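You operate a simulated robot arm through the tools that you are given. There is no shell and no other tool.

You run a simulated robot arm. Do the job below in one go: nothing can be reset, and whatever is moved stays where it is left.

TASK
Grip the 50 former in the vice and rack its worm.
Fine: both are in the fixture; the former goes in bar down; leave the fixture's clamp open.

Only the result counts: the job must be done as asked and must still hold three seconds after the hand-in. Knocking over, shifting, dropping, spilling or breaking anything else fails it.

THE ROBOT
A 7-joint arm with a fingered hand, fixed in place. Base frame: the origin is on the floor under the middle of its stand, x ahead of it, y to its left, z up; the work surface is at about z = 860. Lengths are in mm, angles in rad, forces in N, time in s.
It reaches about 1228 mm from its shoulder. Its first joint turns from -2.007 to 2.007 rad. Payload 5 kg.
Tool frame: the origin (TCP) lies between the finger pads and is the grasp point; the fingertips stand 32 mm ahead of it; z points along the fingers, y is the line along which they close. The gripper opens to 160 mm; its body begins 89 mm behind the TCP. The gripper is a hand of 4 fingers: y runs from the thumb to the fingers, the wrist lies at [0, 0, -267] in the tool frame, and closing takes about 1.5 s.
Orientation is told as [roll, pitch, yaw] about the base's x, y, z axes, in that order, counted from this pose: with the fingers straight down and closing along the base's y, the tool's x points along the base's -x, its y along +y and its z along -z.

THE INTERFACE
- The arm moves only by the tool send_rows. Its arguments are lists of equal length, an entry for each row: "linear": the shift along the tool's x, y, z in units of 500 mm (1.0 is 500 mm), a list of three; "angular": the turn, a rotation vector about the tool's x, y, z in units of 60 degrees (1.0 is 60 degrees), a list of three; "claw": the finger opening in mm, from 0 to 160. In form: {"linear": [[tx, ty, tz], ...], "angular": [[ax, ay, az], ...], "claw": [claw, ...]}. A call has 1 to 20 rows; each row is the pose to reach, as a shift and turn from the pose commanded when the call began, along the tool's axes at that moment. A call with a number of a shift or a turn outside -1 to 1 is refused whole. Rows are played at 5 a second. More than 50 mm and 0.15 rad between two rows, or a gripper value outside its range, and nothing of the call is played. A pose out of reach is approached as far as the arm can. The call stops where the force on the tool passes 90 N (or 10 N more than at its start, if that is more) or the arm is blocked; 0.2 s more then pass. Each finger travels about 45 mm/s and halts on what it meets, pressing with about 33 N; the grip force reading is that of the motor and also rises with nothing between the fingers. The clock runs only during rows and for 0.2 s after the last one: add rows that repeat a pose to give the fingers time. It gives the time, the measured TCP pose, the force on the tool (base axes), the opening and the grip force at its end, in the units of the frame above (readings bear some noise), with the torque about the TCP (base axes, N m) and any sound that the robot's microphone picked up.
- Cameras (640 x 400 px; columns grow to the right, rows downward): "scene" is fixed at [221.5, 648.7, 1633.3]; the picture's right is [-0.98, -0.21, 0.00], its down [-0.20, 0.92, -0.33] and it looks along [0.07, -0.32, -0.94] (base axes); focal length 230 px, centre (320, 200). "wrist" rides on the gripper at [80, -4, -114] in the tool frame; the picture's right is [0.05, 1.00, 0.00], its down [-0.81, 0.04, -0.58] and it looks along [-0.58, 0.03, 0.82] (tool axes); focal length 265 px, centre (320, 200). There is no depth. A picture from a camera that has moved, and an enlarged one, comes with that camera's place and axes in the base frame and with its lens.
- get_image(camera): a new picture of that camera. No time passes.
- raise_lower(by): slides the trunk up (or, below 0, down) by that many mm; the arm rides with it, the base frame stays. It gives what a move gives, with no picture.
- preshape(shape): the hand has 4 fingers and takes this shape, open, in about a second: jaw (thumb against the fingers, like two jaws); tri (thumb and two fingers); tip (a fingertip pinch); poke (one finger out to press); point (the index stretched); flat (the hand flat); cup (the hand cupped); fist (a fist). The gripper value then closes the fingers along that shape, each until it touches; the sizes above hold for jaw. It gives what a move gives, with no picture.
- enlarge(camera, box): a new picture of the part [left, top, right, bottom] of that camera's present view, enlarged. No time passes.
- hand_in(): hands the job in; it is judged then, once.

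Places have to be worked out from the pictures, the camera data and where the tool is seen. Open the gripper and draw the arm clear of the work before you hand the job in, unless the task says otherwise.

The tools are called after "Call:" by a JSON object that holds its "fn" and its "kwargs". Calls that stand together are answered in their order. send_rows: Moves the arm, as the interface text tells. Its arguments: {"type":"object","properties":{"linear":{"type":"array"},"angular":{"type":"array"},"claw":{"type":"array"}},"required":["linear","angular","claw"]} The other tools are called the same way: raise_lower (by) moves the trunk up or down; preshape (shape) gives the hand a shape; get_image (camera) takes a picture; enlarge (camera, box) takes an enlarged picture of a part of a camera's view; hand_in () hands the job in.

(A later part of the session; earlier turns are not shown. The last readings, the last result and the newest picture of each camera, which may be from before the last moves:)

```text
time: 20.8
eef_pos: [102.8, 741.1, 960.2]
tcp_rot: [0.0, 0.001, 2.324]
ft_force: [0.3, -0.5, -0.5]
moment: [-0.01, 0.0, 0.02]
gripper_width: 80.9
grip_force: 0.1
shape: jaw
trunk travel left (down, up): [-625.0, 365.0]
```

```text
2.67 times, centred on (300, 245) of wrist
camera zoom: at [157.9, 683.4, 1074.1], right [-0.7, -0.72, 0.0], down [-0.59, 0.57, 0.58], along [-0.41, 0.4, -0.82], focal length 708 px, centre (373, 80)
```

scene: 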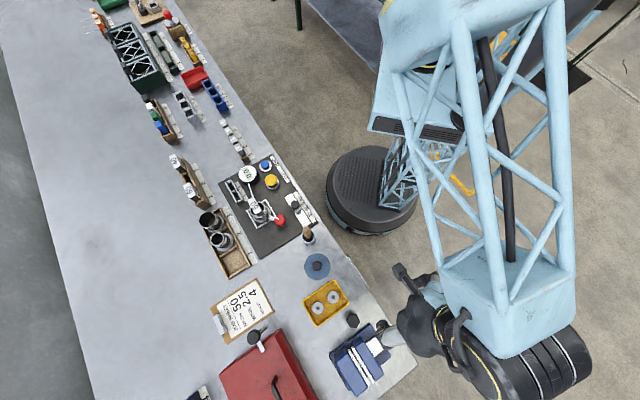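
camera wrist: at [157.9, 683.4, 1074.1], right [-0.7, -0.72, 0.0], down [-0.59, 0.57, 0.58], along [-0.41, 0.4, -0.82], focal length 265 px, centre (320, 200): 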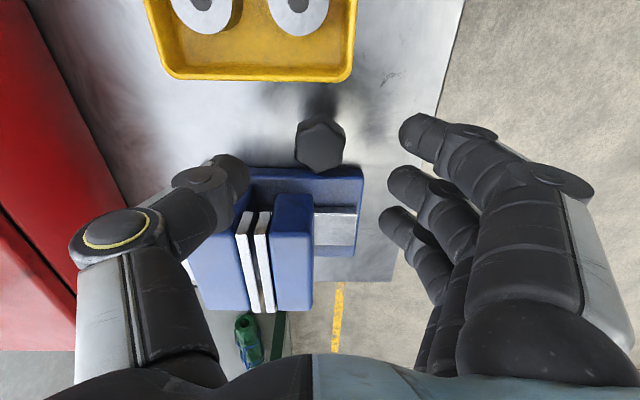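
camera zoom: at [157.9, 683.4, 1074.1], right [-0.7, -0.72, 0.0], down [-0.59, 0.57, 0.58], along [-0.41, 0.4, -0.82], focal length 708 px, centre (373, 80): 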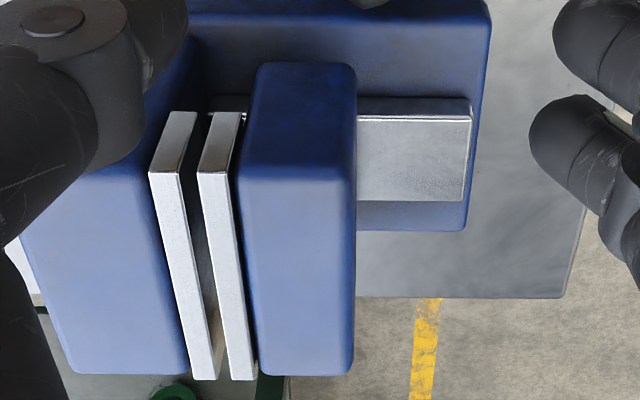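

Nearly centred; I shift 2 mm, descend so the fingertips overlap the knob's rim, and close on it.

Call:
{"fn": "send_rows", "kwargs": {"linear": [[0.004, 0, 0.02], [0.004, 0, 0.04], [0.004, 0, 0.06], [0.004, 0, 0.078], [0.004, 0, 0.078], [0.004, 0, 0.078], [0.004, 0, 0.078], [0.004, 0, 0.078], [0.004, 0, 0.078], [0.004, 0, 0.078]], "angular": [[0, 0, 0], [0, 0, 0], [0, 0, 0], [0, 0, 0], [0, 0, 0], [0, 0, 0], [0, 0, 0], [0, 0, 0], [0, 0, 0], [0, 0, 0]], "claw": [80, 80, 80, 80, 60, 40, 30, 30, 30, 30]}}

Call:
{"fn": "get_image", "kwargs": {"camera": "wrist"}}

```text
time: 23.0
eef_pos: [105.2, 738.6, 921.9]
tcp_rot: [-0.002, 0.0, 2.32]
ft_force: [4.1, 7.3, -2.0]
moment: [0.08, 0.02, -0.01]
gripper_width: 12.6
grip_force: 28.1
shape: jaw
trunk travel left (down, up): [-625.0, 365.0]
```

```text
taken
camera wrist: at [161.6, 682.5, 1035.3], right [-0.7, -0.72, 0.0], down [-0.59, 0.57, 0.58], along [-0.41, 0.4, -0.82], focal length 265 px, centre (320, 200)
```

wrist: 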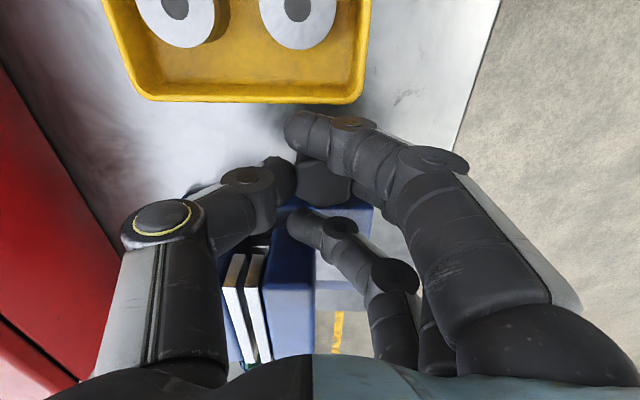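

Gripped with little side load. I turn the knob a little clockwise (about +0.3 rad about tool z) and watch the jaws and the torque.

Call:
{"fn": "enlarge", "kwargs": {"camera": "wrist", "box": [200, 230, 340, 370]}}

Call:
{"fn": "send_rows", "kwargs": {"linear": [[0, 0, 0], [0, 0, 0], [0, 0, 0], [0, 0, 0], [0, 0, 0], [0, 0, 0], [0, 0, 0]], "angular": [[0, 0, 0.05], [0, 0, 0.1], [0, 0, 0.15], [0, 0, 0.2], [0, 0, 0.25], [0, 0, 0.3], [0, 0, 0.3]], "claw": [30, 30, 30, 30, 30, 30, 30]}}

Call:
{"fn": "get_image", "kwargs": {"camera": "wrist"}}

Call:
{"fn": "enlarge", "kwargs": {"camera": "wrist", "box": [200, 230, 340, 370]}}

```text
2.86 times, centred on (270, 300) of wrist
camera zoom: at [161.6, 682.5, 1035.3], right [-0.7, -0.72, 0.0], down [-0.59, 0.57, 0.58], along [-0.41, 0.4, -0.82], focal length 758 px, centre (463, -86)
```

zoom: 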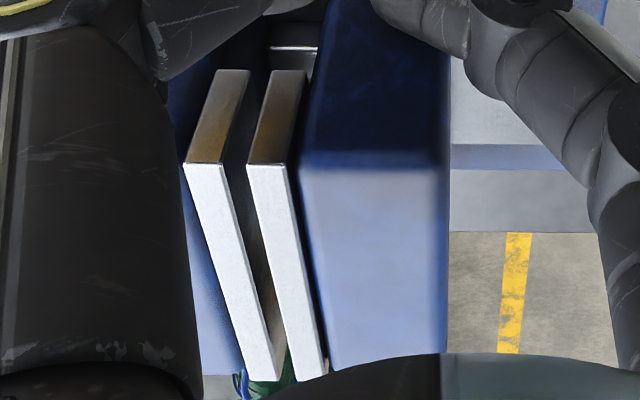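

```text
time: 24.6
eef_pos: [105.7, 737.5, 922.5]
tcp_rot: [-0.003, 0.001, 2.005]
ft_force: [15.8, 17.1, 6.9]
moment: [0.36, -0.33, 0.05]
gripper_width: 12.7
grip_force: 32.7
shape: jaw
trunk travel left (down, up): [-625.0, 365.0]
```

```text
taken
camera wrist: at [141.6, 666.6, 1035.0], right [-0.88, -0.47, 0.0], down [-0.38, 0.72, 0.58], along [-0.27, 0.51, -0.82], focal length 265 px, centre (320, 200)
```

wrist: 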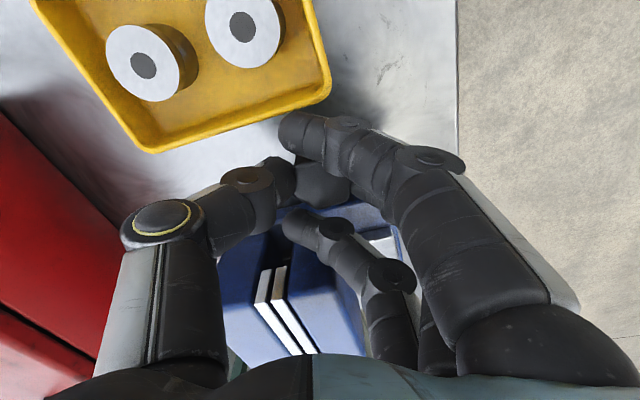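

```text
2.86 times, centred on (270, 300) of wrist
camera zoom: at [141.6, 666.6, 1035.0], right [-0.88, -0.47, 0.0], down [-0.38, 0.72, 0.58], along [-0.27, 0.51, -0.82], focal length 758 px, centre (463, -86)
```

zoom: 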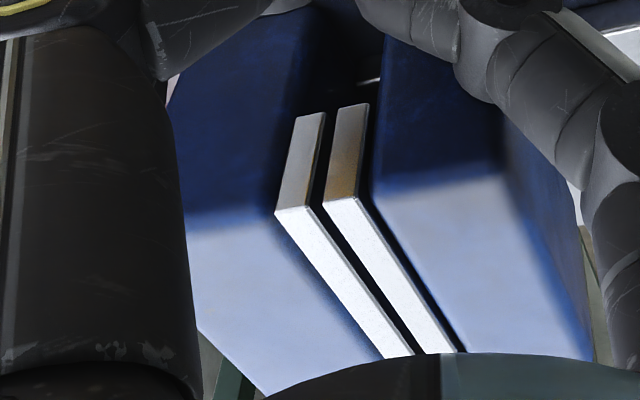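

The gap between the plates shrank noticeably, so the black knob works the vice: clockwise closes. I'll turn back counter-clockwise, then release and lift slightly to regrip for opening the vice further.

Call:
{"fn": "send_rows", "kwargs": {"linear": [[0, 0, 0], [0, 0, 0], [0, 0, 0], [0, 0, 0], [0, 0, 0], [0, 0, 0], [0, 0, 0], [0, 0, 0], [0, 0, 0], [0, 0, 0], [0, 0, 0], [0, 0, -0.02], [0, 0, -0.04], [0, 0, -0.06], [0, 0, -0.06]], "angular": [[0, 0, -0.05], [0, 0, -0.1], [0, 0, -0.15], [0, 0, -0.2], [0, 0, -0.25], [0, 0, -0.3], [0, 0, -0.3], [0, 0, -0.3], [0, 0, -0.3], [0, 0, -0.3], [0, 0, -0.3], [0, 0, -0.3], [0, 0, -0.3], [0, 0, -0.3], [0, 0, -0.3]], "claw": [30, 30, 30, 30, 30, 30, 30, 60, 80, 80, 80, 80, 80, 80, 80]}}

Call:
{"fn": "get_image", "kwargs": {"camera": "wrist"}}

Call:
{"fn": "enlarge", "kwargs": {"camera": "wrist", "box": [200, 190, 340, 330]}}

```text
time: 27.8
eef_pos: [104.0, 736.7, 952.1]
tcp_rot: [0.0, 0.0, 2.32]
ft_force: [0.0, 0.9, -0.2]
moment: [-0.02, -0.01, -0.02]
gripper_width: 78.8
grip_force: 0.1
shape: jaw
trunk travel left (down, up): [-625.0, 365.0]
```

```text
taken
camera wrist: at [160.3, 681.5, 1066.1], right [-0.7, -0.72, 0.0], down [-0.59, 0.57, 0.58], along [-0.41, 0.4, -0.82], focal length 265 px, centre (320, 200)
```

wrist: 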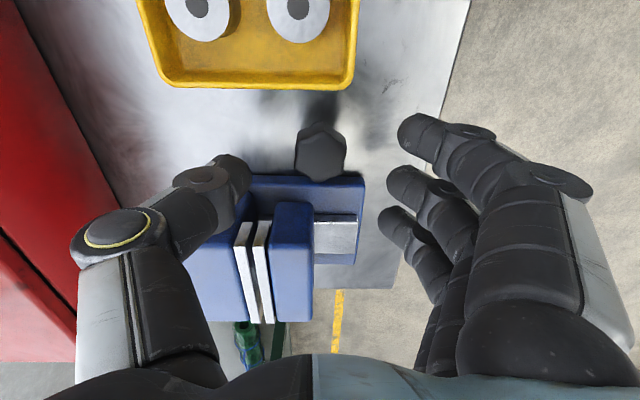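

```text
2.86 times, centred on (270, 260) of wrist
camera zoom: at [160.3, 681.5, 1066.1], right [-0.7, -0.72, 0.0], down [-0.59, 0.57, 0.58], along [-0.41, 0.4, -0.82], focal length 758 px, centre (463, 29)
```

zoom: 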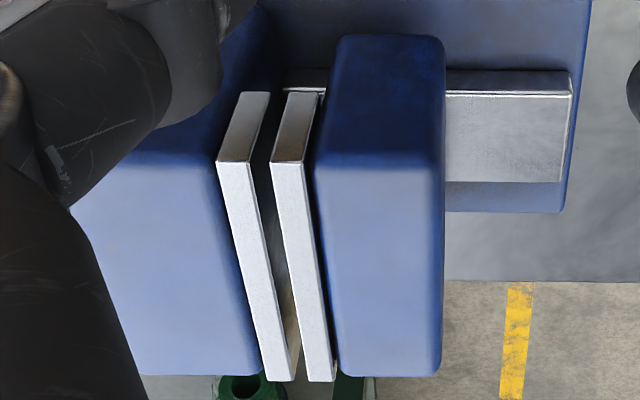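

Back to about a 5 mm gap. I regrip with the hand turned clockwise 0.63 rad and then turn the knob counter-clockwise to open the jaws further.

Call:
{"fn": "send_rows", "kwargs": {"linear": [[0, 0, 0], [0, 0, 0], [0, 0, 0], [0, 0, 0], [0, 0, 0], [0, 0, 0.02], [0, 0, 0.04], [0, 0, 0.06], [0, 0, 0.06], [0, 0, 0.06], [0, 0, 0.06], [0, 0, 0.06], [0, 0, 0.06], [0, 0, 0.06]], "angular": [[0, 0, 0.12], [0, 0, 0.24], [0, 0, 0.36], [0, 0, 0.48], [0, 0, 0.6], [0, 0, 0.6], [0, 0, 0.6], [0, 0, 0.6], [0, 0, 0.6], [0, 0, 0.6], [0, 0, 0.6], [0, 0, 0.6], [0, 0, 0.6], [0, 0, 0.6]], "claw": [80, 80, 80, 80, 80, 80, 80, 80, 60, 40, 30, 30, 30, 30]}}

Call:
{"fn": "get_image", "kwargs": {"camera": "wrist"}}

```text
time: 30.8
eef_pos: [104.5, 737.0, 920.6]
tcp_rot: [-0.002, -0.001, 1.692]
ft_force: [2.2, -1.1, -2.3]
moment: [0.01, 0.07, 0.41]
gripper_width: 22.3
grip_force: 29.5
shape: jaw
trunk travel left (down, up): [-625.0, 365.0]
```

```text
taken
camera wrist: at [117.7, 658.1, 1035.1], right [-0.99, -0.17, 0.0], down [-0.14, 0.8, 0.58], along [-0.1, 0.57, -0.82], focal length 265 px, centre (320, 200)
```

wrist: 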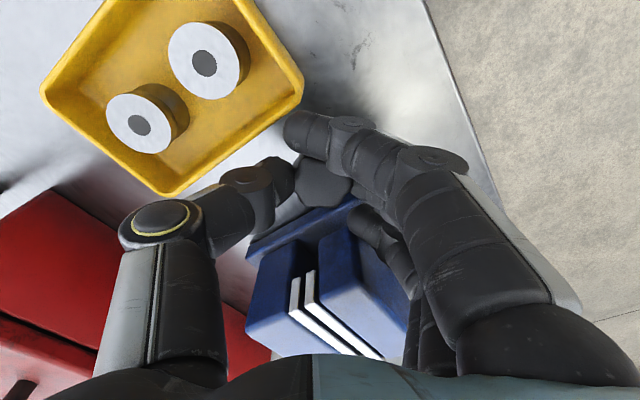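

Gripped again. Now turn counter-clockwise 0.63 rad to open the vice.

Call:
{"fn": "send_rows", "kwargs": {"linear": [[0, 0, 0], [0, 0, 0], [0, 0, 0], [0, 0, 0], [0, 0, 0], [0, 0, 0], [0, 0, 0], [0, 0, 0]], "angular": [[0, 0, -0.1], [0, 0, -0.2], [0, 0, -0.3], [0, 0, -0.4], [0, 0, -0.5], [0, 0, -0.6], [0, 0, -0.6], [0, 0, -0.6]], "claw": [30, 30, 30, 30, 30, 30, 30, 30]}}

Call:
{"fn": "get_image", "kwargs": {"camera": "wrist"}}

Call:
{"fn": "enlarge", "kwargs": {"camera": "wrist", "box": [200, 230, 340, 370]}}

```text
time: 32.6
eef_pos: [105.8, 737.6, 920.3]
tcp_rot: [0.0, 0.0, 2.318]
ft_force: [18.9, 11.9, 5.2]
moment: [0.17, -0.32, 0.01]
gripper_width: 18.7
grip_force: 33.6
shape: jaw
trunk travel left (down, up): [-625.0, 365.0]
```

```text
taken
camera wrist: at [161.5, 682.1, 1034.9], right [-0.7, -0.72, 0.0], down [-0.59, 0.57, 0.58], along [-0.41, 0.4, -0.82], focal length 265 px, centre (320, 200)
```

wrist: 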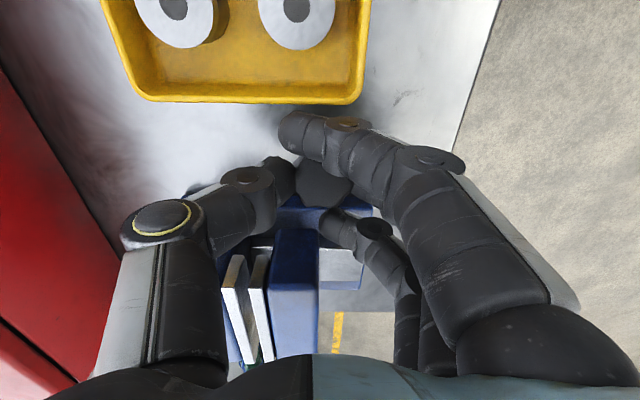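

```text
2.86 times, centred on (270, 300) of wrist
camera zoom: at [161.5, 682.1, 1034.9], right [-0.7, -0.72, 0.0], down [-0.59, 0.57, 0.58], along [-0.41, 0.4, -0.82], focal length 758 px, centre (463, -86)
```

zoom: 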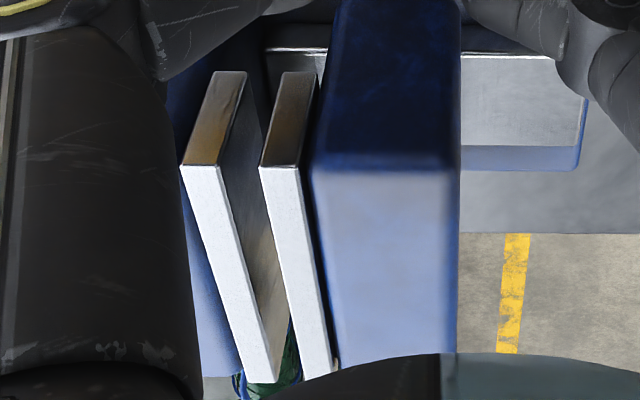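

The gap has grown to about 8 mm. One more release–regrip cycle to open a bit further.

Call:
{"fn": "send_rows", "kwargs": {"linear": [[0, 0, 0], [0, 0, 0], [0, 0, 0], [0, 0, -0.03], [0, 0, -0.06], [0, 0, -0.06], [0, 0, -0.06], [0, 0, -0.06], [0, 0, -0.06], [0, 0, -0.06], [0, 0, -0.03], [0, 0, 0], [0, 0, 0], [0, 0, 0], [0, 0, 0], [0, 0, 0], [0, 0, 0], [0, 0, 0]], "angular": [[0, 0, 0], [0, 0, 0], [0, 0, 0], [0, 0, 0], [0, 0, 0], [0, 0, 0.12], [0, 0, 0.24], [0, 0, 0.36], [0, 0, 0.48], [0, 0, 0.6], [0, 0, 0.6], [0, 0, 0.6], [0, 0, 0.6], [0, 0, 0.6], [0, 0, 0.6], [0, 0, 0.6], [0, 0, 0.6], [0, 0, 0.6]], "claw": [60, 80, 80, 80, 80, 80, 80, 80, 80, 80, 80, 80, 60, 40, 30, 30, 30, 30]}}

Call:
{"fn": "send_rows", "kwargs": {"linear": [[0, 0, 0], [0, 0, 0], [0, 0, 0], [0, 0, 0], [0, 0, 0], [0, 0, 0], [0, 0, 0], [0, 0, 0]], "angular": [[0, 0, -0.1], [0, 0, -0.2], [0, 0, -0.3], [0, 0, -0.4], [0, 0, -0.5], [0, 0, -0.6], [0, 0, -0.6], [0, 0, -0.6]], "claw": [30, 30, 30, 30, 30, 30, 30, 30]}}

Call:
{"fn": "enlarge", "kwargs": {"camera": "wrist", "box": [200, 230, 340, 370]}}

```text
time: 36.4
eef_pos: [104.8, 736.5, 920.2]
tcp_rot: [-0.003, -0.001, 1.691]
ft_force: [2.2, -0.1, -1.4]
moment: [0.0, 0.07, 0.33]
gripper_width: 24.1
grip_force: 24.7
shape: jaw
trunk travel left (down, up): [-625.0, 365.0]
```

```text
time: 38.2
eef_pos: [104.5, 738.4, 921.2]
tcp_rot: [-0.001, 0.0, 2.321]
ft_force: [12.5, 8.1, -1.6]
moment: [0.03, -0.12, -0.01]
gripper_width: 19.4
grip_force: 32.9
shape: jaw
trunk travel left (down, up): [-625.0, 365.0]
```

```text
2.86 times, centred on (270, 300) of wrist
camera zoom: at [161.3, 682.5, 1035.2], right [-0.7, -0.72, 0.0], down [-0.59, 0.57, 0.58], along [-0.41, 0.4, -0.82], focal length 758 px, centre (463, -86)
```

zoom: 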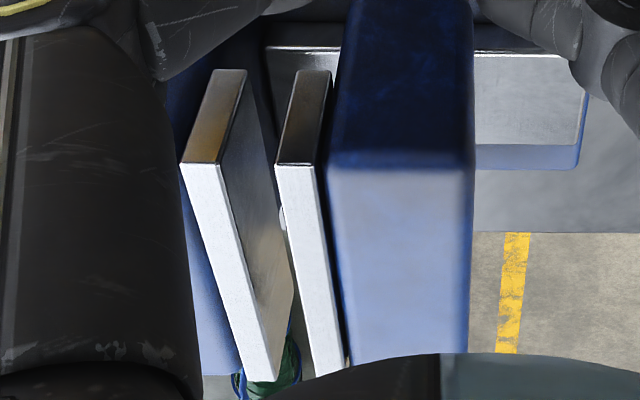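

The gap is now about 12 mm — roomy. I release the knob, rise clear, and travel along the bench to above the former in the fixture.

Call:
{"fn": "send_rows", "kwargs": {"linear": [[0, 0, 0], [0, 0, 0], [0, 0, 0], [0, 0, 0], [0, 0, -0.05], [0, 0, -0.13], [0, 0, -0.21], [0, 0, -0.29], [0, 0, -0.378], [0, 0, -0.378]], "angular": [[0, 0, 0], [0, 0, 0], [0, 0, 0], [0, 0, 0], [0, 0, 0], [0, 0, 0], [0, 0, 0], [0, 0, 0], [0, 0, 0], [0, 0, 0]], "claw": [50, 70, 80, 80, 80, 80, 80, 80, 80, 80]}}

Call:
{"fn": "send_rows", "kwargs": {"linear": [[0.08, -0.017, 0], [0.16, -0.034, 0], [0.24, -0.05, 0], [0.32, -0.067, 0], [0.4, -0.085, 0], [0.48, -0.1, 0], [0.56, -0.118, 0], [0.64, -0.135, 0], [0.72, -0.15, 0], [0.8, -0.165, 0], [0.86, -0.172, 0], [0.86, -0.172, 0]], "angular": [[0, 0, 0], [0, 0, 0], [0, 0, 0], [0, 0, 0], [0, 0, 0], [0, 0, 0], [0, 0, 0], [0, 0, 0], [0, 0, 0], [0, 0, 0], [0, 0, 0], [0, 0, 0]], "claw": [80, 80, 80, 80, 80, 80, 80, 80, 80, 80, 80, 80]}}

Call:
{"fn": "get_image", "kwargs": {"camera": "wrist"}}

Call:
{"fn": "enlarge", "kwargs": {"camera": "scene", "box": [325, 305, 405, 400]}}

```text
time: 40.4
eef_pos: [104.3, 736.9, 1111.2]
tcp_rot: [-0.001, 0.0, 2.32]
ft_force: [0.3, 0.6, -0.8]
moment: [0.01, 0.0, -0.04]
gripper_width: 79.4
grip_force: 0.0
shape: jaw
trunk travel left (down, up): [-625.0, 365.0]
```

```text
time: 43.0
eef_pos: [459.8, 479.9, 1109.7]
tcp_rot: [0.001, -0.001, 2.321]
ft_force: [0.6, 0.6, -0.2]
moment: [-0.03, 0.01, 0.01]
gripper_width: 79.3
grip_force: 0.1
shape: jaw
trunk travel left (down, up): [-625.0, 365.0]
```

```text
taken
camera wrist: at [515.2, 424.2, 1223.0], right [-0.7, -0.72, 0.0], down [-0.59, 0.57, 0.58], along [-0.41, 0.4, -0.82], focal length 265 px, centre (320, 200)
```

wrist: 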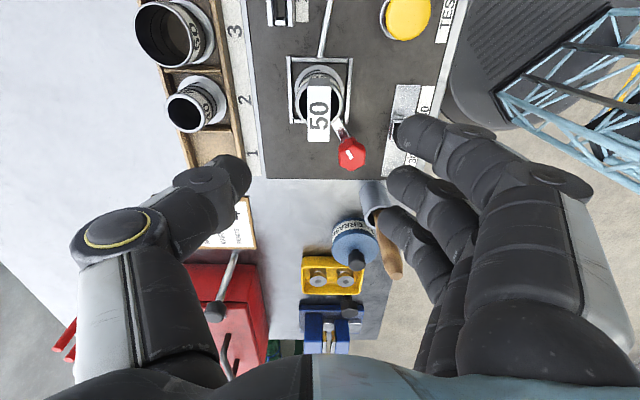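

```text
4.21 times, centred on (365, 352) of scene
camera zoom: at [221.5, 648.7, 1633.3], right [-0.98, -0.21, 0.0], down [-0.2, 0.92, -0.33], along [0.07, -0.32, -0.94], focal length 968 px, centre (130, -442)
```

zoom: 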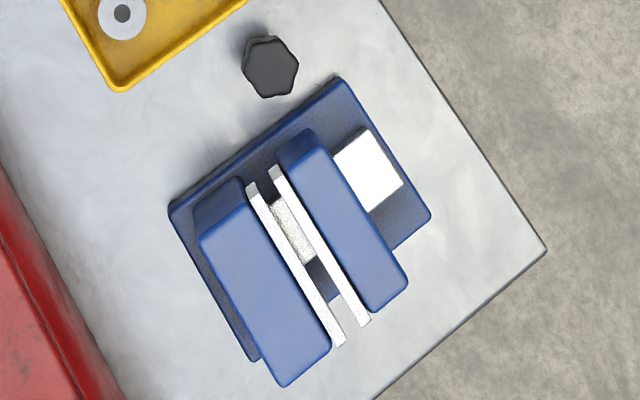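

Vice jaws are visibly wider now and nothing else moved. I zoom on the former's head from here for exact alignment.

Call:
{"fn": "enlarge", "kwargs": {"camera": "wrist", "box": [260, 40, 400, 180]}}

Call:
{"fn": "enlarge", "kwargs": {"camera": "wrist", "box": [295, 75, 345, 150]}}

```text
2.86 times, centred on (330, 110) of wrist
camera zoom: at [515.2, 424.2, 1223.0], right [-0.7, -0.72, 0.0], down [-0.59, 0.57, 0.58], along [-0.41, 0.4, -0.82], focal length 758 px, centre (291, 457)
```

zoom: 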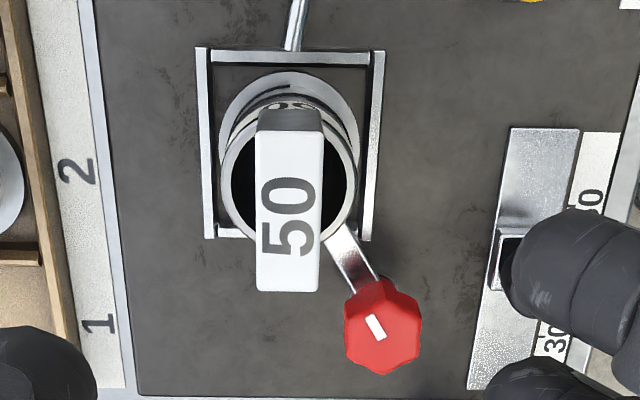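

```text
5.33 times, centred on (320, 112) of wrist
camera zoom: at [515.2, 424.2, 1223.0], right [-0.7, -0.72, 0.0], down [-0.59, 0.57, 0.58], along [-0.41, 0.4, -0.82], focal length 1416 px, centre (320, 667)
```

zoom: 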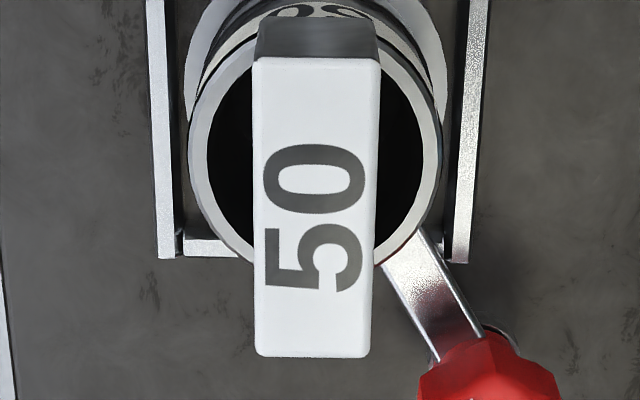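

The head is centred under the tool to within ~2 mm and square to it. I descend so the fingertips straddle the head's sides just above the worm's rim (TCP ≈ 971), then check.

Call:
{"fn": "send_rows", "kwargs": {"linear": [[-0.004, 0, 0.06], [-0.004, 0, 0.12], [-0.004, 0, 0.18], [-0.004, 0, 0.23], [-0.004, 0, 0.26], [-0.004, 0, 0.278], [-0.004, 0, 0.278]], "angular": [[0, 0, 0], [0, 0, 0], [0, 0, 0], [0, 0, 0], [0, 0, 0], [0, 0, 0], [0, 0, 0]], "claw": [80, 80, 80, 70, 70, 70, 70]}}

Call:
{"fn": "get_image", "kwargs": {"camera": "wrist"}}

Call:
{"fn": "enlarge", "kwargs": {"camera": "scene", "box": [210, 160, 330, 250]}}

```text
time: 44.6
eef_pos: [458.2, 482.8, 971.5]
tcp_rot: [0.001, 0.0, 2.323]
ft_force: [-0.1, -0.2, 0.9]
moment: [0.01, -0.01, 0.03]
gripper_width: 70.7
grip_force: 0.1
shape: jaw
trunk travel left (down, up): [-625.0, 365.0]
```

```text
taken
camera wrist: at [513.7, 427.2, 1085.1], right [-0.7, -0.72, 0.0], down [-0.59, 0.57, 0.58], along [-0.41, 0.4, -0.82], focal length 265 px, centre (320, 200)
```

wrist: 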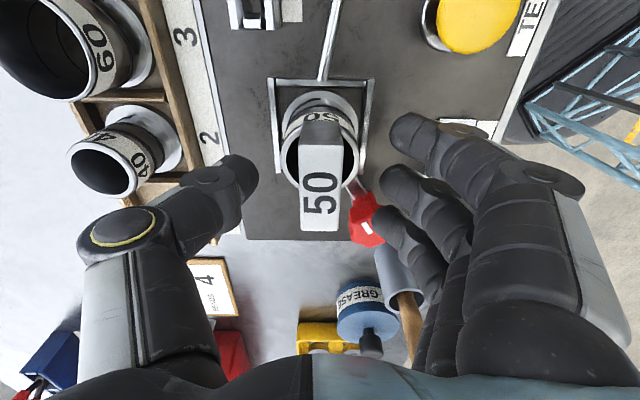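

```text
4.44 times, centred on (270, 205) of scene
camera zoom: at [221.5, 648.7, 1633.3], right [-0.98, -0.21, 0.0], down [-0.2, 0.92, -0.33], along [0.07, -0.32, -0.94], focal length 1022 px, centre (542, 178)
```

zoom: 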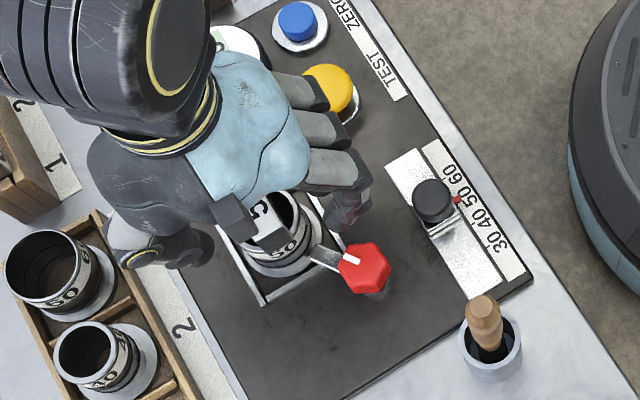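

The head is centred between thumb and fingers with tips above the worm rim. Close on it.

Call:
{"fn": "send_rows", "kwargs": {"linear": [[0, 0, 0], [0, 0, 0], [0, 0, 0], [0, 0, 0], [0, 0, 0], [0, 0, 0], [0, 0, 0], [0, 0, 0]], "angular": [[0, 0, 0], [0, 0, 0], [0, 0, 0], [0, 0, 0], [0, 0, 0], [0, 0, 0], [0, 0, 0], [0, 0, 0]], "claw": [55, 40, 28, 15, 10, 10, 10, 10]}}

Call:
{"fn": "get_image", "kwargs": {"camera": "wrist"}}

Call:
{"fn": "enlarge", "kwargs": {"camera": "wrist", "box": [240, 90, 440, 260]}}

```text
time: 46.4
eef_pos: [457.4, 483.7, 971.3]
tcp_rot: [-0.001, 0.001, 2.321]
ft_force: [0.1, -0.5, -0.1]
moment: [0.01, -0.02, 0.0]
gripper_width: 14.1
grip_force: 33.1
shape: jaw
trunk travel left (down, up): [-625.0, 365.0]
```

```text
taken
camera wrist: at [513.7, 427.2, 1085.1], right [-0.7, -0.72, 0.0], down [-0.59, 0.57, 0.58], along [-0.41, 0.4, -0.82], focal length 265 px, centre (320, 200)
```

wrist: 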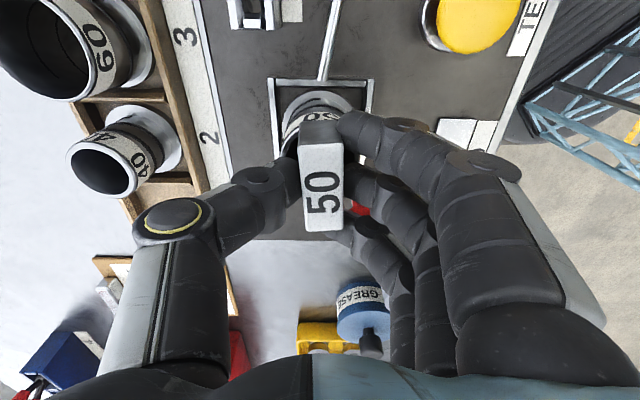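

```text
2.35 times, centred on (340, 175) of wrist
camera zoom: at [513.7, 427.2, 1085.1], right [-0.7, -0.72, 0.0], down [-0.59, 0.57, 0.58], along [-0.41, 0.4, -0.82], focal length 624 px, centre (273, 259)
```

zoom: 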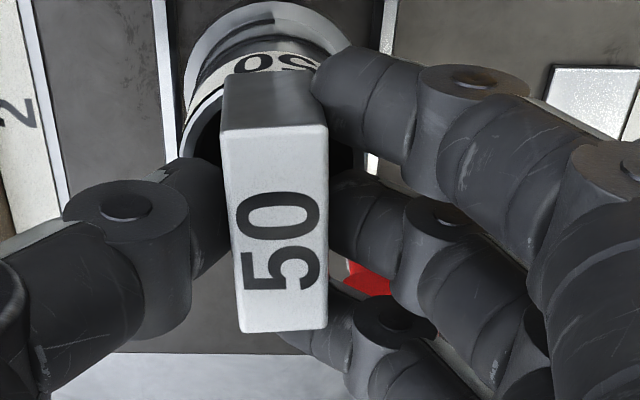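

Gripped at 33 N; the middle finger and thumb hold the head's flats. I lift slowly 30 mm and check it comes out cleanly.

Call:
{"fn": "send_rows", "kwargs": {"linear": [[0, 0, -0.01], [0, 0, -0.02], [0, 0, -0.03], [0, 0, -0.04], [0, 0, -0.05], [0, 0, -0.06], [0, 0, -0.06]], "angular": [[0, 0, 0], [0, 0, 0], [0, 0, 0], [0, 0, 0], [0, 0, 0], [0, 0, 0], [0, 0, 0]], "claw": [10, 10, 10, 10, 10, 10, 10]}}

Call:
{"fn": "enlarge", "kwargs": {"camera": "wrist", "box": [240, 90, 440, 260]}}

Call:
{"fn": "enlarge", "kwargs": {"camera": "scene", "box": [210, 160, 330, 250]}}

```text
time: 48.0
eef_pos: [456.8, 482.8, 1001.2]
tcp_rot: [0.0, 0.0, 2.322]
ft_force: [0.4, -0.4, -2.1]
moment: [0.01, 0.01, 0.0]
gripper_width: 14.3
grip_force: 33.4
shape: jaw
trunk travel left (down, up): [-625.0, 365.0]
```

```text
2.35 times, centred on (340, 175) of wrist
camera zoom: at [513.9, 426.6, 1115.2], right [-0.7, -0.72, 0.0], down [-0.59, 0.57, 0.58], along [-0.41, 0.4, -0.82], focal length 624 px, centre (273, 259)
```

zoom: 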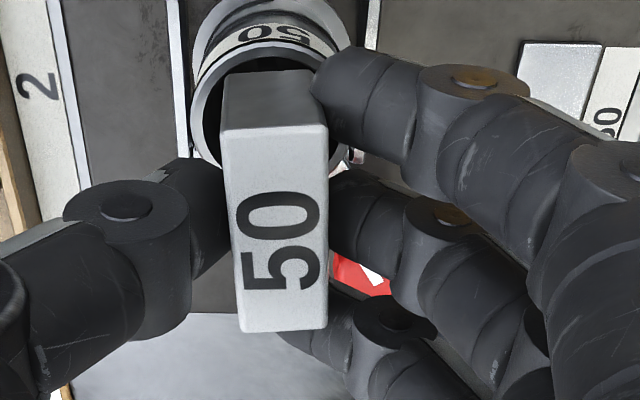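

```text
4.44 times, centred on (270, 205) of scene
camera zoom: at [221.5, 648.7, 1633.3], right [-0.98, -0.21, 0.0], down [-0.2, 0.92, -0.33], along [0.07, -0.32, -0.94], focal length 1022 px, centre (542, 178)
```

zoom: 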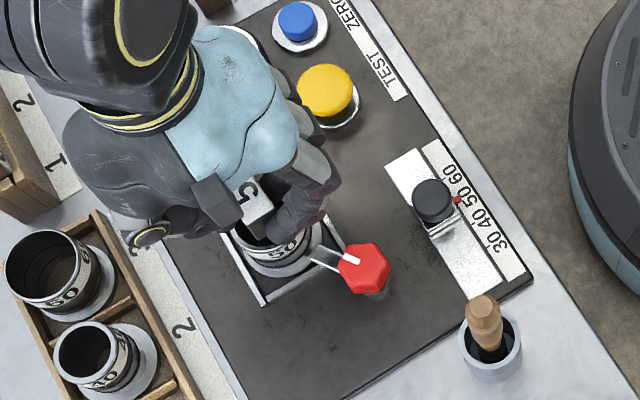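

The former rises with the hand and the worm stays in the nest. Lift further so the bar clears the worm, then inspect the bar.

Call:
{"fn": "send_rows", "kwargs": {"linear": [[0, 0, -0.03], [0, 0, -0.07], [0, 0, -0.11], [0, 0, -0.15], [0, 0, -0.2], [0, 0, -0.25], [0, 0, -0.3], [0, 0, -0.34], [0, 0, -0.34]], "angular": [[0, 0, 0], [0, 0, 0], [0, 0, 0], [0, 0, 0], [0, 0, 0], [0, 0, 0], [0, 0, 0], [0, 0, 0], [0, 0, 0]], "claw": [10, 10, 10, 10, 10, 10, 10, 10, 10]}}

Call:
{"fn": "get_image", "kwargs": {"camera": "scene"}}

Call:
{"fn": "enlarge", "kwargs": {"camera": "scene", "box": [200, 120, 330, 250]}}

Call:
{"fn": "enlarge", "kwargs": {"camera": "wrist", "box": [240, 60, 440, 260]}}

```text
time: 50.0
eef_pos: [458.4, 480.8, 1172.6]
tcp_rot: [-0.001, -0.001, 2.321]
ft_force: [-0.8, 0.5, -1.6]
moment: [-0.01, 0.04, 0.0]
gripper_width: 14.2
grip_force: 32.9
shape: jaw
trunk travel left (down, up): [-625.0, 365.0]
```

```text
taken
```

scene: 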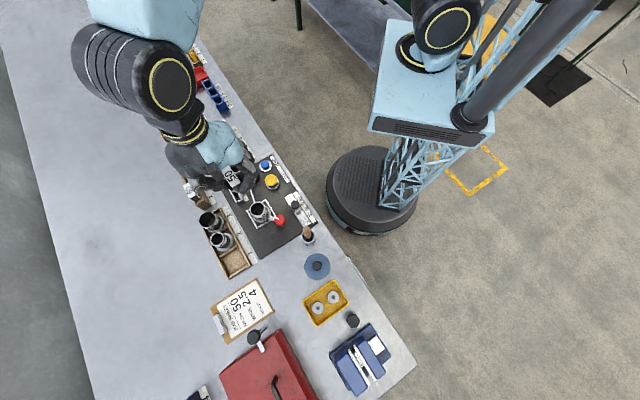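

```text
3.08 times, centred on (265, 185) of scene
camera zoom: at [221.5, 648.7, 1633.3], right [-0.98, -0.21, 0.0], down [-0.2, 0.92, -0.33], along [0.07, -0.32, -0.94], focal length 708 px, centre (489, 246)
```

zoom: 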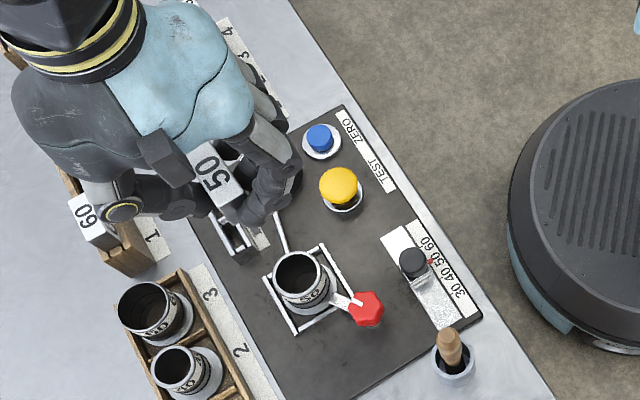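

```text
2.00 times, centred on (340, 160) of wrist
camera zoom: at [514.4, 425.5, 1286.3], right [-0.7, -0.72, 0.0], down [-0.59, 0.57, 0.58], along [-0.41, 0.4, -0.82], focal length 531 px, centre (280, 280)
```

zoom: 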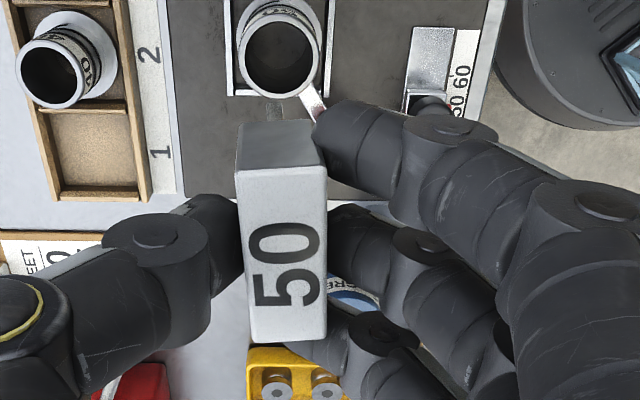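

I zoom around the head's underside in both cameras to see the bar.

Call:
{"fn": "enlarge", "kwargs": {"camera": "wrist", "box": [300, 80, 370, 140]}}

Call:
{"fn": "enlarge", "kwargs": {"camera": "scene", "box": [225, 155, 275, 205]}}

```text
6.67 times, centred on (335, 110) of wrist
camera zoom: at [514.4, 425.5, 1286.3], right [-0.7, -0.72, 0.0], down [-0.59, 0.57, 0.58], along [-0.41, 0.4, -0.82], focal length 1769 px, centre (220, 800)
```

zoom: 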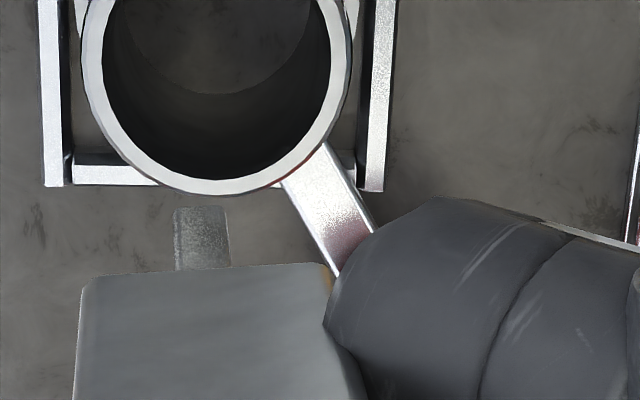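

```text
8.00 times, centred on (250, 180) of scene
camera zoom: at [221.5, 648.7, 1633.3], right [-0.98, -0.21, 0.0], down [-0.2, 0.92, -0.33], along [0.07, -0.32, -0.94], focal length 1840 px, centre (880, 360)
```

zoom: 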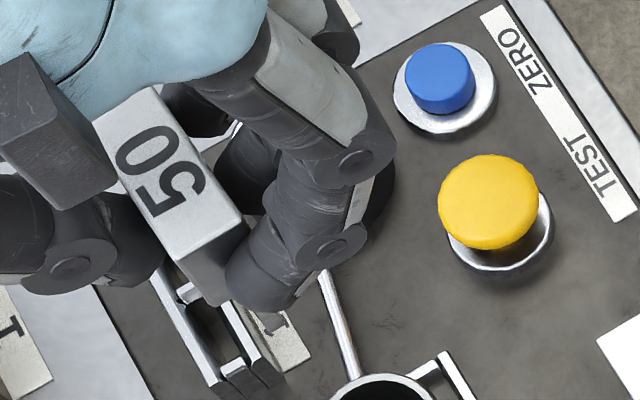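

The bar is ~6–7 mm thick, hanging straight, so it fits the ~12 mm gap, and the head (≈21 mm) can rest on the jaw plates. The head sits about 0.08 rad askew in the grip, which I correct while carrying it toward the vice.

Call:
{"fn": "send_rows", "kwargs": {"linear": [[-0.04, 0.003, 0], [-0.12, 0.009, 0], [-0.2, 0.016, 0], [-0.28, 0.023, 0], [-0.36, 0.03, 0], [-0.44, 0.036, 0], [-0.52, 0.042, 0], [-0.6, 0.048, 0], [-0.68, 0.054, 0], [-0.76, 0.06, 0], [-0.84, 0.066, 0], [-0.89, 0.072, 0], [-0.9, 0.072, 0], [-0.9, 0.072, 0]], "angular": [[0, 0, 0], [0, 0, 0.01], [0, 0, 0.02], [0, 0, 0.03], [0, 0, 0.04], [0, 0, 0.05], [0, 0, 0.06], [0, 0, 0.07], [0, 0, 0.0764], [0, 0, 0.0764], [0, 0, 0.0764], [0, 0, 0.0764], [0, 0, 0.0764], [0, 0, 0.0764]], "claw": [10, 10, 10, 10, 10, 10, 10, 10, 10, 10, 10, 10, 10, 10]}}

Call:
{"fn": "get_image", "kwargs": {"camera": "wrist"}}

Call:
{"fn": "get_image", "kwargs": {"camera": "scene"}}

```text
time: 53.0
eef_pos: [124.9, 787.8, 1171.7]
tcp_rot: [0.001, 0.002, 2.241]
ft_force: [0.5, -1.1, -2.5]
moment: [0.03, 0.0, -0.01]
gripper_width: 13.8
grip_force: 32.4
shape: jaw
trunk travel left (down, up): [-625.0, 365.0]
```

```text
taken
camera wrist: at [175.8, 727.6, 1286.1], right [-0.75, -0.66, 0.0], down [-0.54, 0.61, 0.58], along [-0.38, 0.43, -0.82], focal length 265 px, centre (320, 200)
```

wrist: 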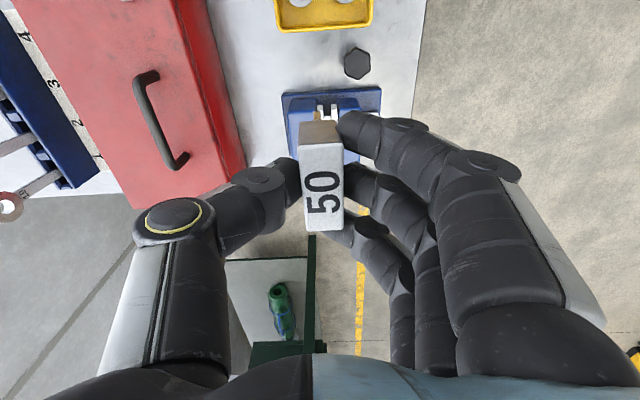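

```text
taken
```

scene: 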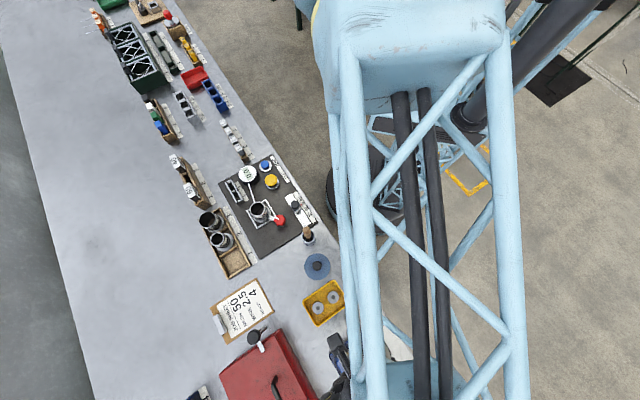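

Zooming on the jaws and bar end to line up.

Call:
{"fn": "enlarge", "kwargs": {"camera": "wrist", "box": [270, 70, 390, 150]}}

Call:
{"fn": "enlarge", "kwargs": {"camera": "wrist", "box": [270, 100, 390, 250]}}

```text
5.00 times, centred on (330, 110) of wrist
camera zoom: at [175.8, 727.6, 1286.1], right [-0.75, -0.66, 0.0], down [-0.54, 0.61, 0.58], along [-0.38, 0.43, -0.82], focal length 1327 px, centre (270, 650)
```

zoom: 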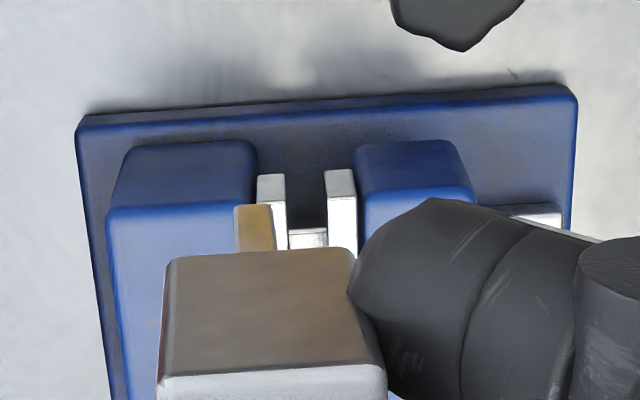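

```text
2.67 times, centred on (330, 175) of wrist
camera zoom: at [175.8, 727.6, 1286.1], right [-0.75, -0.66, 0.0], down [-0.54, 0.61, 0.58], along [-0.38, 0.43, -0.82], focal length 708 px, centre (293, 267)
```

zoom: 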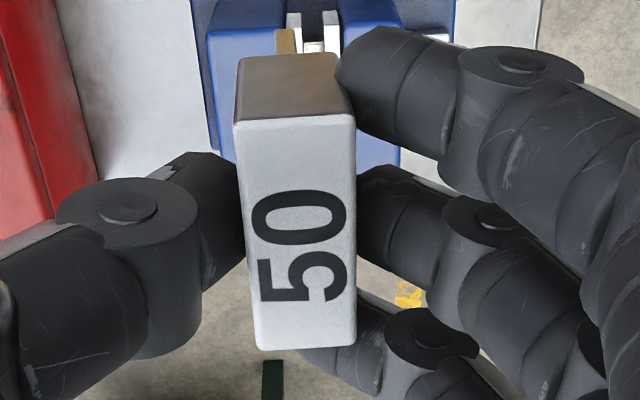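

The gap's centre is about 11 mm nearer than the bar, and the bar seems parallel to the jaws now. I shift over the vice and lower to a hover with the bar's end just above the jaws.

Call:
{"fn": "send_rows", "kwargs": {"linear": [[-0.05, 0.013, 0], [-0.1, 0.026, 0], [-0.1298, 0.0334, 0.03], [-0.1298, 0.0334, 0.08], [-0.1298, 0.0334, 0.13], [-0.1298, 0.0334, 0.18], [-0.1298, 0.0334, 0.22], [-0.1298, 0.0334, 0.24], [-0.1298, 0.0334, 0.24]], "angular": [[0, 0, 0], [0, 0, 0], [0, 0, 0], [0, 0, 0], [0, 0, 0], [0, 0, 0], [0, 0, 0], [0, 0, 0], [0, 0, 0]], "claw": [10, 10, 10, 10, 10, 10, 10, 10, 10]}}

Call:
{"fn": "get_image", "kwargs": {"camera": "wrist"}}

Call:
{"fn": "enlarge", "kwargs": {"camera": "wrist", "box": [270, 80, 370, 160]}}

Call:
{"fn": "enlarge", "kwargs": {"camera": "wrist", "box": [280, 100, 380, 240]}}

```text
time: 55.0
eef_pos: [71.2, 826.7, 1051.7]
tcp_rot: [0.0, 0.0, 2.239]
ft_force: [-0.4, 0.0, -2.6]
moment: [-0.02, 0.01, 0.03]
gripper_width: 13.8
grip_force: 33.4
shape: jaw
trunk travel left (down, up): [-625.0, 365.0]
```

```text
taken
camera wrist: at [123.9, 767.0, 1165.2], right [-0.75, -0.66, 0.0], down [-0.54, 0.61, 0.58], along [-0.38, 0.43, -0.82], focal length 265 px, centre (320, 200)
```

wrist: 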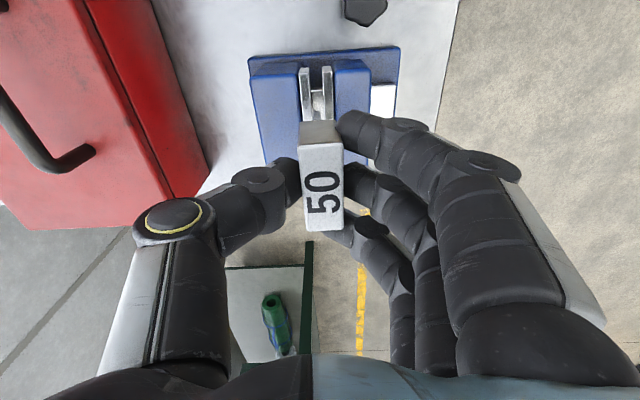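

```text
5.00 times, centred on (320, 120) of wrist
camera zoom: at [123.9, 767.0, 1165.2], right [-0.75, -0.66, 0.0], down [-0.54, 0.61, 0.58], along [-0.38, 0.43, -0.82], focal length 1327 px, centre (320, 600)
```

zoom: 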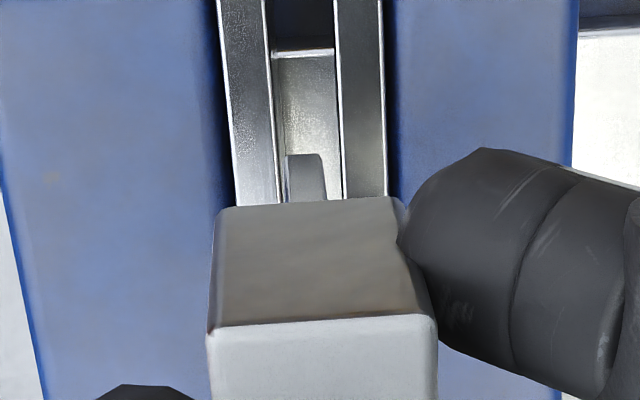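

```text
2.86 times, centred on (330, 170) of wrist
camera zoom: at [123.9, 767.0, 1165.2], right [-0.75, -0.66, 0.0], down [-0.54, 0.61, 0.58], along [-0.38, 0.43, -0.82], focal length 758 px, centre (291, 286)
```

zoom: 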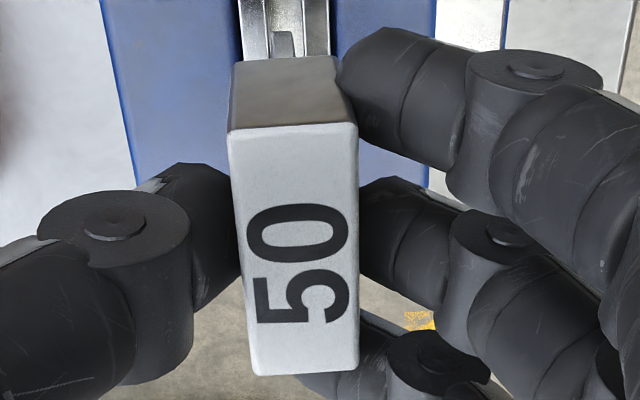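

The bar end sits centred in the gap (within a fraction of a mm) and parallel to the plates. I lower it part-way in and check for forces.

Call:
{"fn": "send_rows", "kwargs": {"linear": [[0, 0, 0.015], [0, 0, 0.03], [0, 0, 0.045], [0, 0, 0.06], [0, 0, 0.075], [0, 0, 0.09], [0, 0, 0.1], [0, 0, 0.1]], "angular": [[0, 0, 0], [0, 0, 0], [0, 0, 0], [0, 0, 0], [0, 0, 0], [0, 0, 0], [0, 0, 0], [0, 0, 0]], "claw": [10, 10, 10, 10, 10, 10, 10, 10]}}

Call:
{"fn": "enlarge", "kwargs": {"camera": "wrist", "box": [260, 40, 380, 160]}}

```text
time: 56.8
eef_pos: [70.9, 829.1, 999.7]
tcp_rot: [0.002, 0.001, 2.241]
ft_force: [0.4, -0.2, -2.4]
moment: [0.0, 0.02, 0.04]
gripper_width: 14.2
grip_force: 32.7
shape: jaw
trunk travel left (down, up): [-625.0, 365.0]
```

```text
3.33 times, centred on (320, 100) of wrist
camera zoom: at [123.2, 768.2, 1114.6], right [-0.75, -0.66, 0.0], down [-0.54, 0.61, 0.58], along [-0.38, 0.43, -0.82], focal length 885 px, centre (320, 533)
```

zoom: 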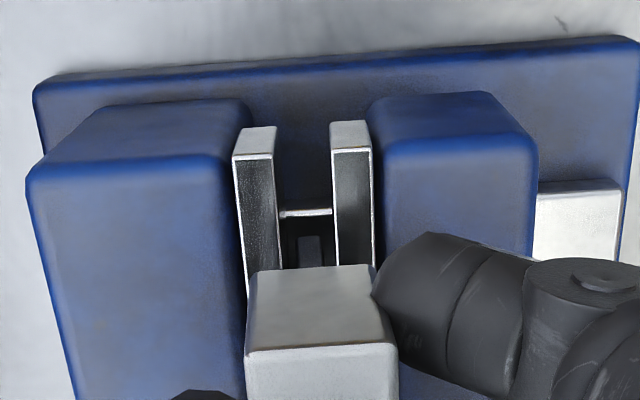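

The bar is inside the gap with no contact force. Keep lowering gently toward the head resting on the plates.

Call:
{"fn": "send_rows", "kwargs": {"linear": [[0, 0, 0.008], [0, 0, 0.016], [0, 0, 0.024], [0, 0, 0.03], [0, 0, 0.034], [0, 0, 0.034]], "angular": [[0, 0, 0], [0, 0, 0], [0, 0, 0], [0, 0, 0], [0, 0, 0], [0, 0, 0]], "claw": [10, 10, 10, 10, 10, 10]}}

Call:
{"fn": "enlarge", "kwargs": {"camera": "wrist", "box": [260, 40, 380, 160]}}

```text
time: 58.2
eef_pos: [73.6, 829.0, 984.4]
tcp_rot: [0.0, 0.0, 2.241]
ft_force: [-0.2, -0.3, -2.4]
moment: [-0.01, -0.01, 0.01]
gripper_width: 13.7
grip_force: 33.4
shape: jaw
trunk travel left (down, up): [-625.0, 365.0]
```

```text
3.33 times, centred on (320, 100) of wrist
camera zoom: at [124.0, 768.2, 1098.2], right [-0.75, -0.66, 0.0], down [-0.54, 0.61, 0.58], along [-0.38, 0.43, -0.82], focal length 885 px, centre (320, 533)
```

zoom: 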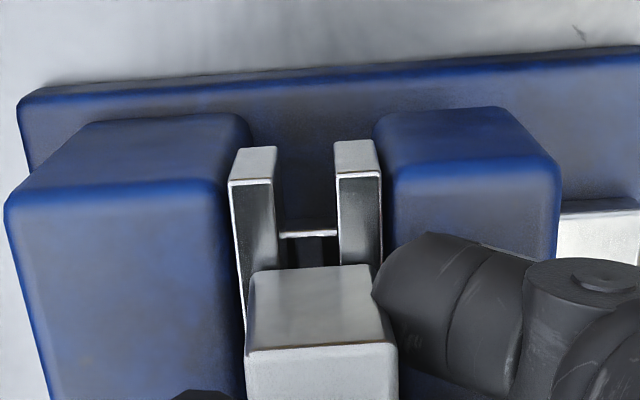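

Still free. Continue in small steps until the weight transfers.

Call:
{"fn": "send_rows", "kwargs": {"linear": [[0, 0, 0.004], [0, 0, 0.008], [0, 0, 0.011], [0, 0, 0.011]], "angular": [[0, 0, 0], [0, 0, 0], [0, 0, 0], [0, 0, 0]], "claw": [10, 10, 10, 10]}}

Call:
{"fn": "send_rows", "kwargs": {"linear": [[0, 0, 0.003], [0, 0, 0.005], [0, 0, 0.005]], "angular": [[0, 0, 0], [0, 0, 0], [0, 0, 0]], "claw": [10, 10, 10]}}

Call:
{"fn": "enlarge", "kwargs": {"camera": "wrist", "box": [260, 40, 380, 160]}}

```text
time: 59.2
eef_pos: [71.6, 827.5, 979.9]
tcp_rot: [0.0, -0.002, 2.242]
ft_force: [0.3, 6.0, 15.8]
moment: [-0.04, 0.05, 0.0]
gripper_width: 14.1
grip_force: 33.1
shape: jaw
trunk travel left (down, up): [-625.0, 365.0]
```

```text
time: 60.0
eef_pos: [71.4, 826.7, 979.3]
tcp_rot: [-0.004, -0.002, 2.24]
ft_force: [1.6, 11.8, 39.1]
moment: [0.0, -0.08, -0.03]
gripper_width: 16.1
grip_force: 33.3
shape: jaw
trunk travel left (down, up): [-625.0, 365.0]
```

```text
3.33 times, centred on (320, 100) of wrist
camera zoom: at [123.2, 766.5, 1093.3], right [-0.75, -0.66, 0.0], down [-0.54, 0.61, 0.58], along [-0.38, 0.44, -0.81], focal length 885 px, centre (320, 533)
```

zoom: 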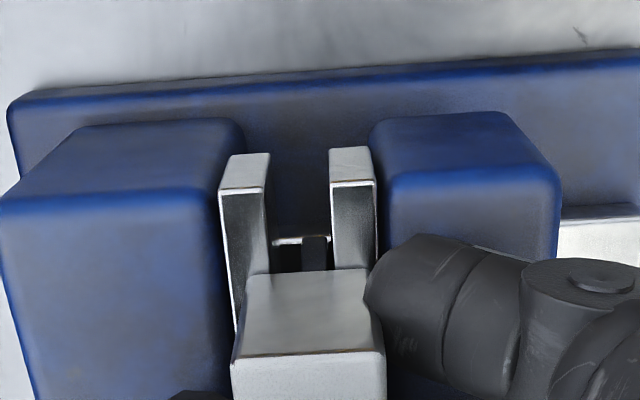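

Contact found: vertical force rose to 39 N, so the former is seated. I back off 2.5 mm to unload, then see how it stands.

Call:
{"fn": "send_rows", "kwargs": {"linear": [[0, 0, -0.003], [0, 0, -0.005], [0, 0, -0.005]], "angular": [[0, 0, 0], [0, 0, 0], [0, 0, 0]], "claw": [10, 10, 10]}}

Call:
{"fn": "get_image", "kwargs": {"camera": "wrist"}}

Call:
{"fn": "enlarge", "kwargs": {"camera": "wrist", "box": [260, 60, 380, 240]}}

```text
time: 60.8
eef_pos: [72.0, 826.9, 980.3]
tcp_rot: [0.0, 0.001, 2.241]
ft_force: [3.1, 8.7, 29.6]
moment: [0.06, -0.1, 0.03]
gripper_width: 16.6
grip_force: 33.5
shape: jaw
trunk travel left (down, up): [-625.0, 365.0]
```

```text
taken
camera wrist: at [122.8, 766.0, 1093.6], right [-0.75, -0.66, 0.0], down [-0.54, 0.61, 0.58], along [-0.38, 0.43, -0.82], focal length 265 px, centre (320, 200)
```

wrist: 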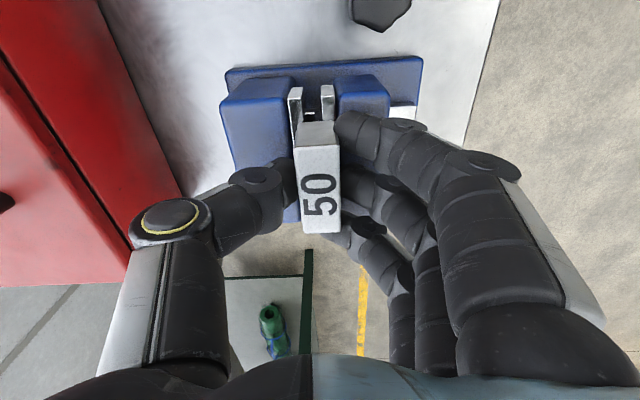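

```text
2.22 times, centred on (320, 150) of wrist
camera zoom: at [122.8, 766.0, 1093.6], right [-0.75, -0.66, 0.0], down [-0.54, 0.61, 0.58], along [-0.38, 0.43, -0.82], focal length 590 px, centre (320, 311)
```

zoom: 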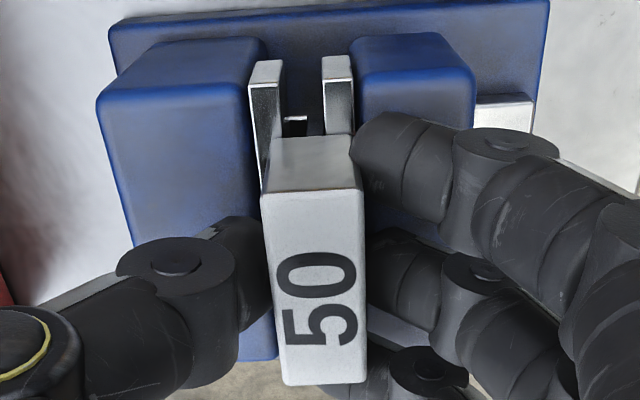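

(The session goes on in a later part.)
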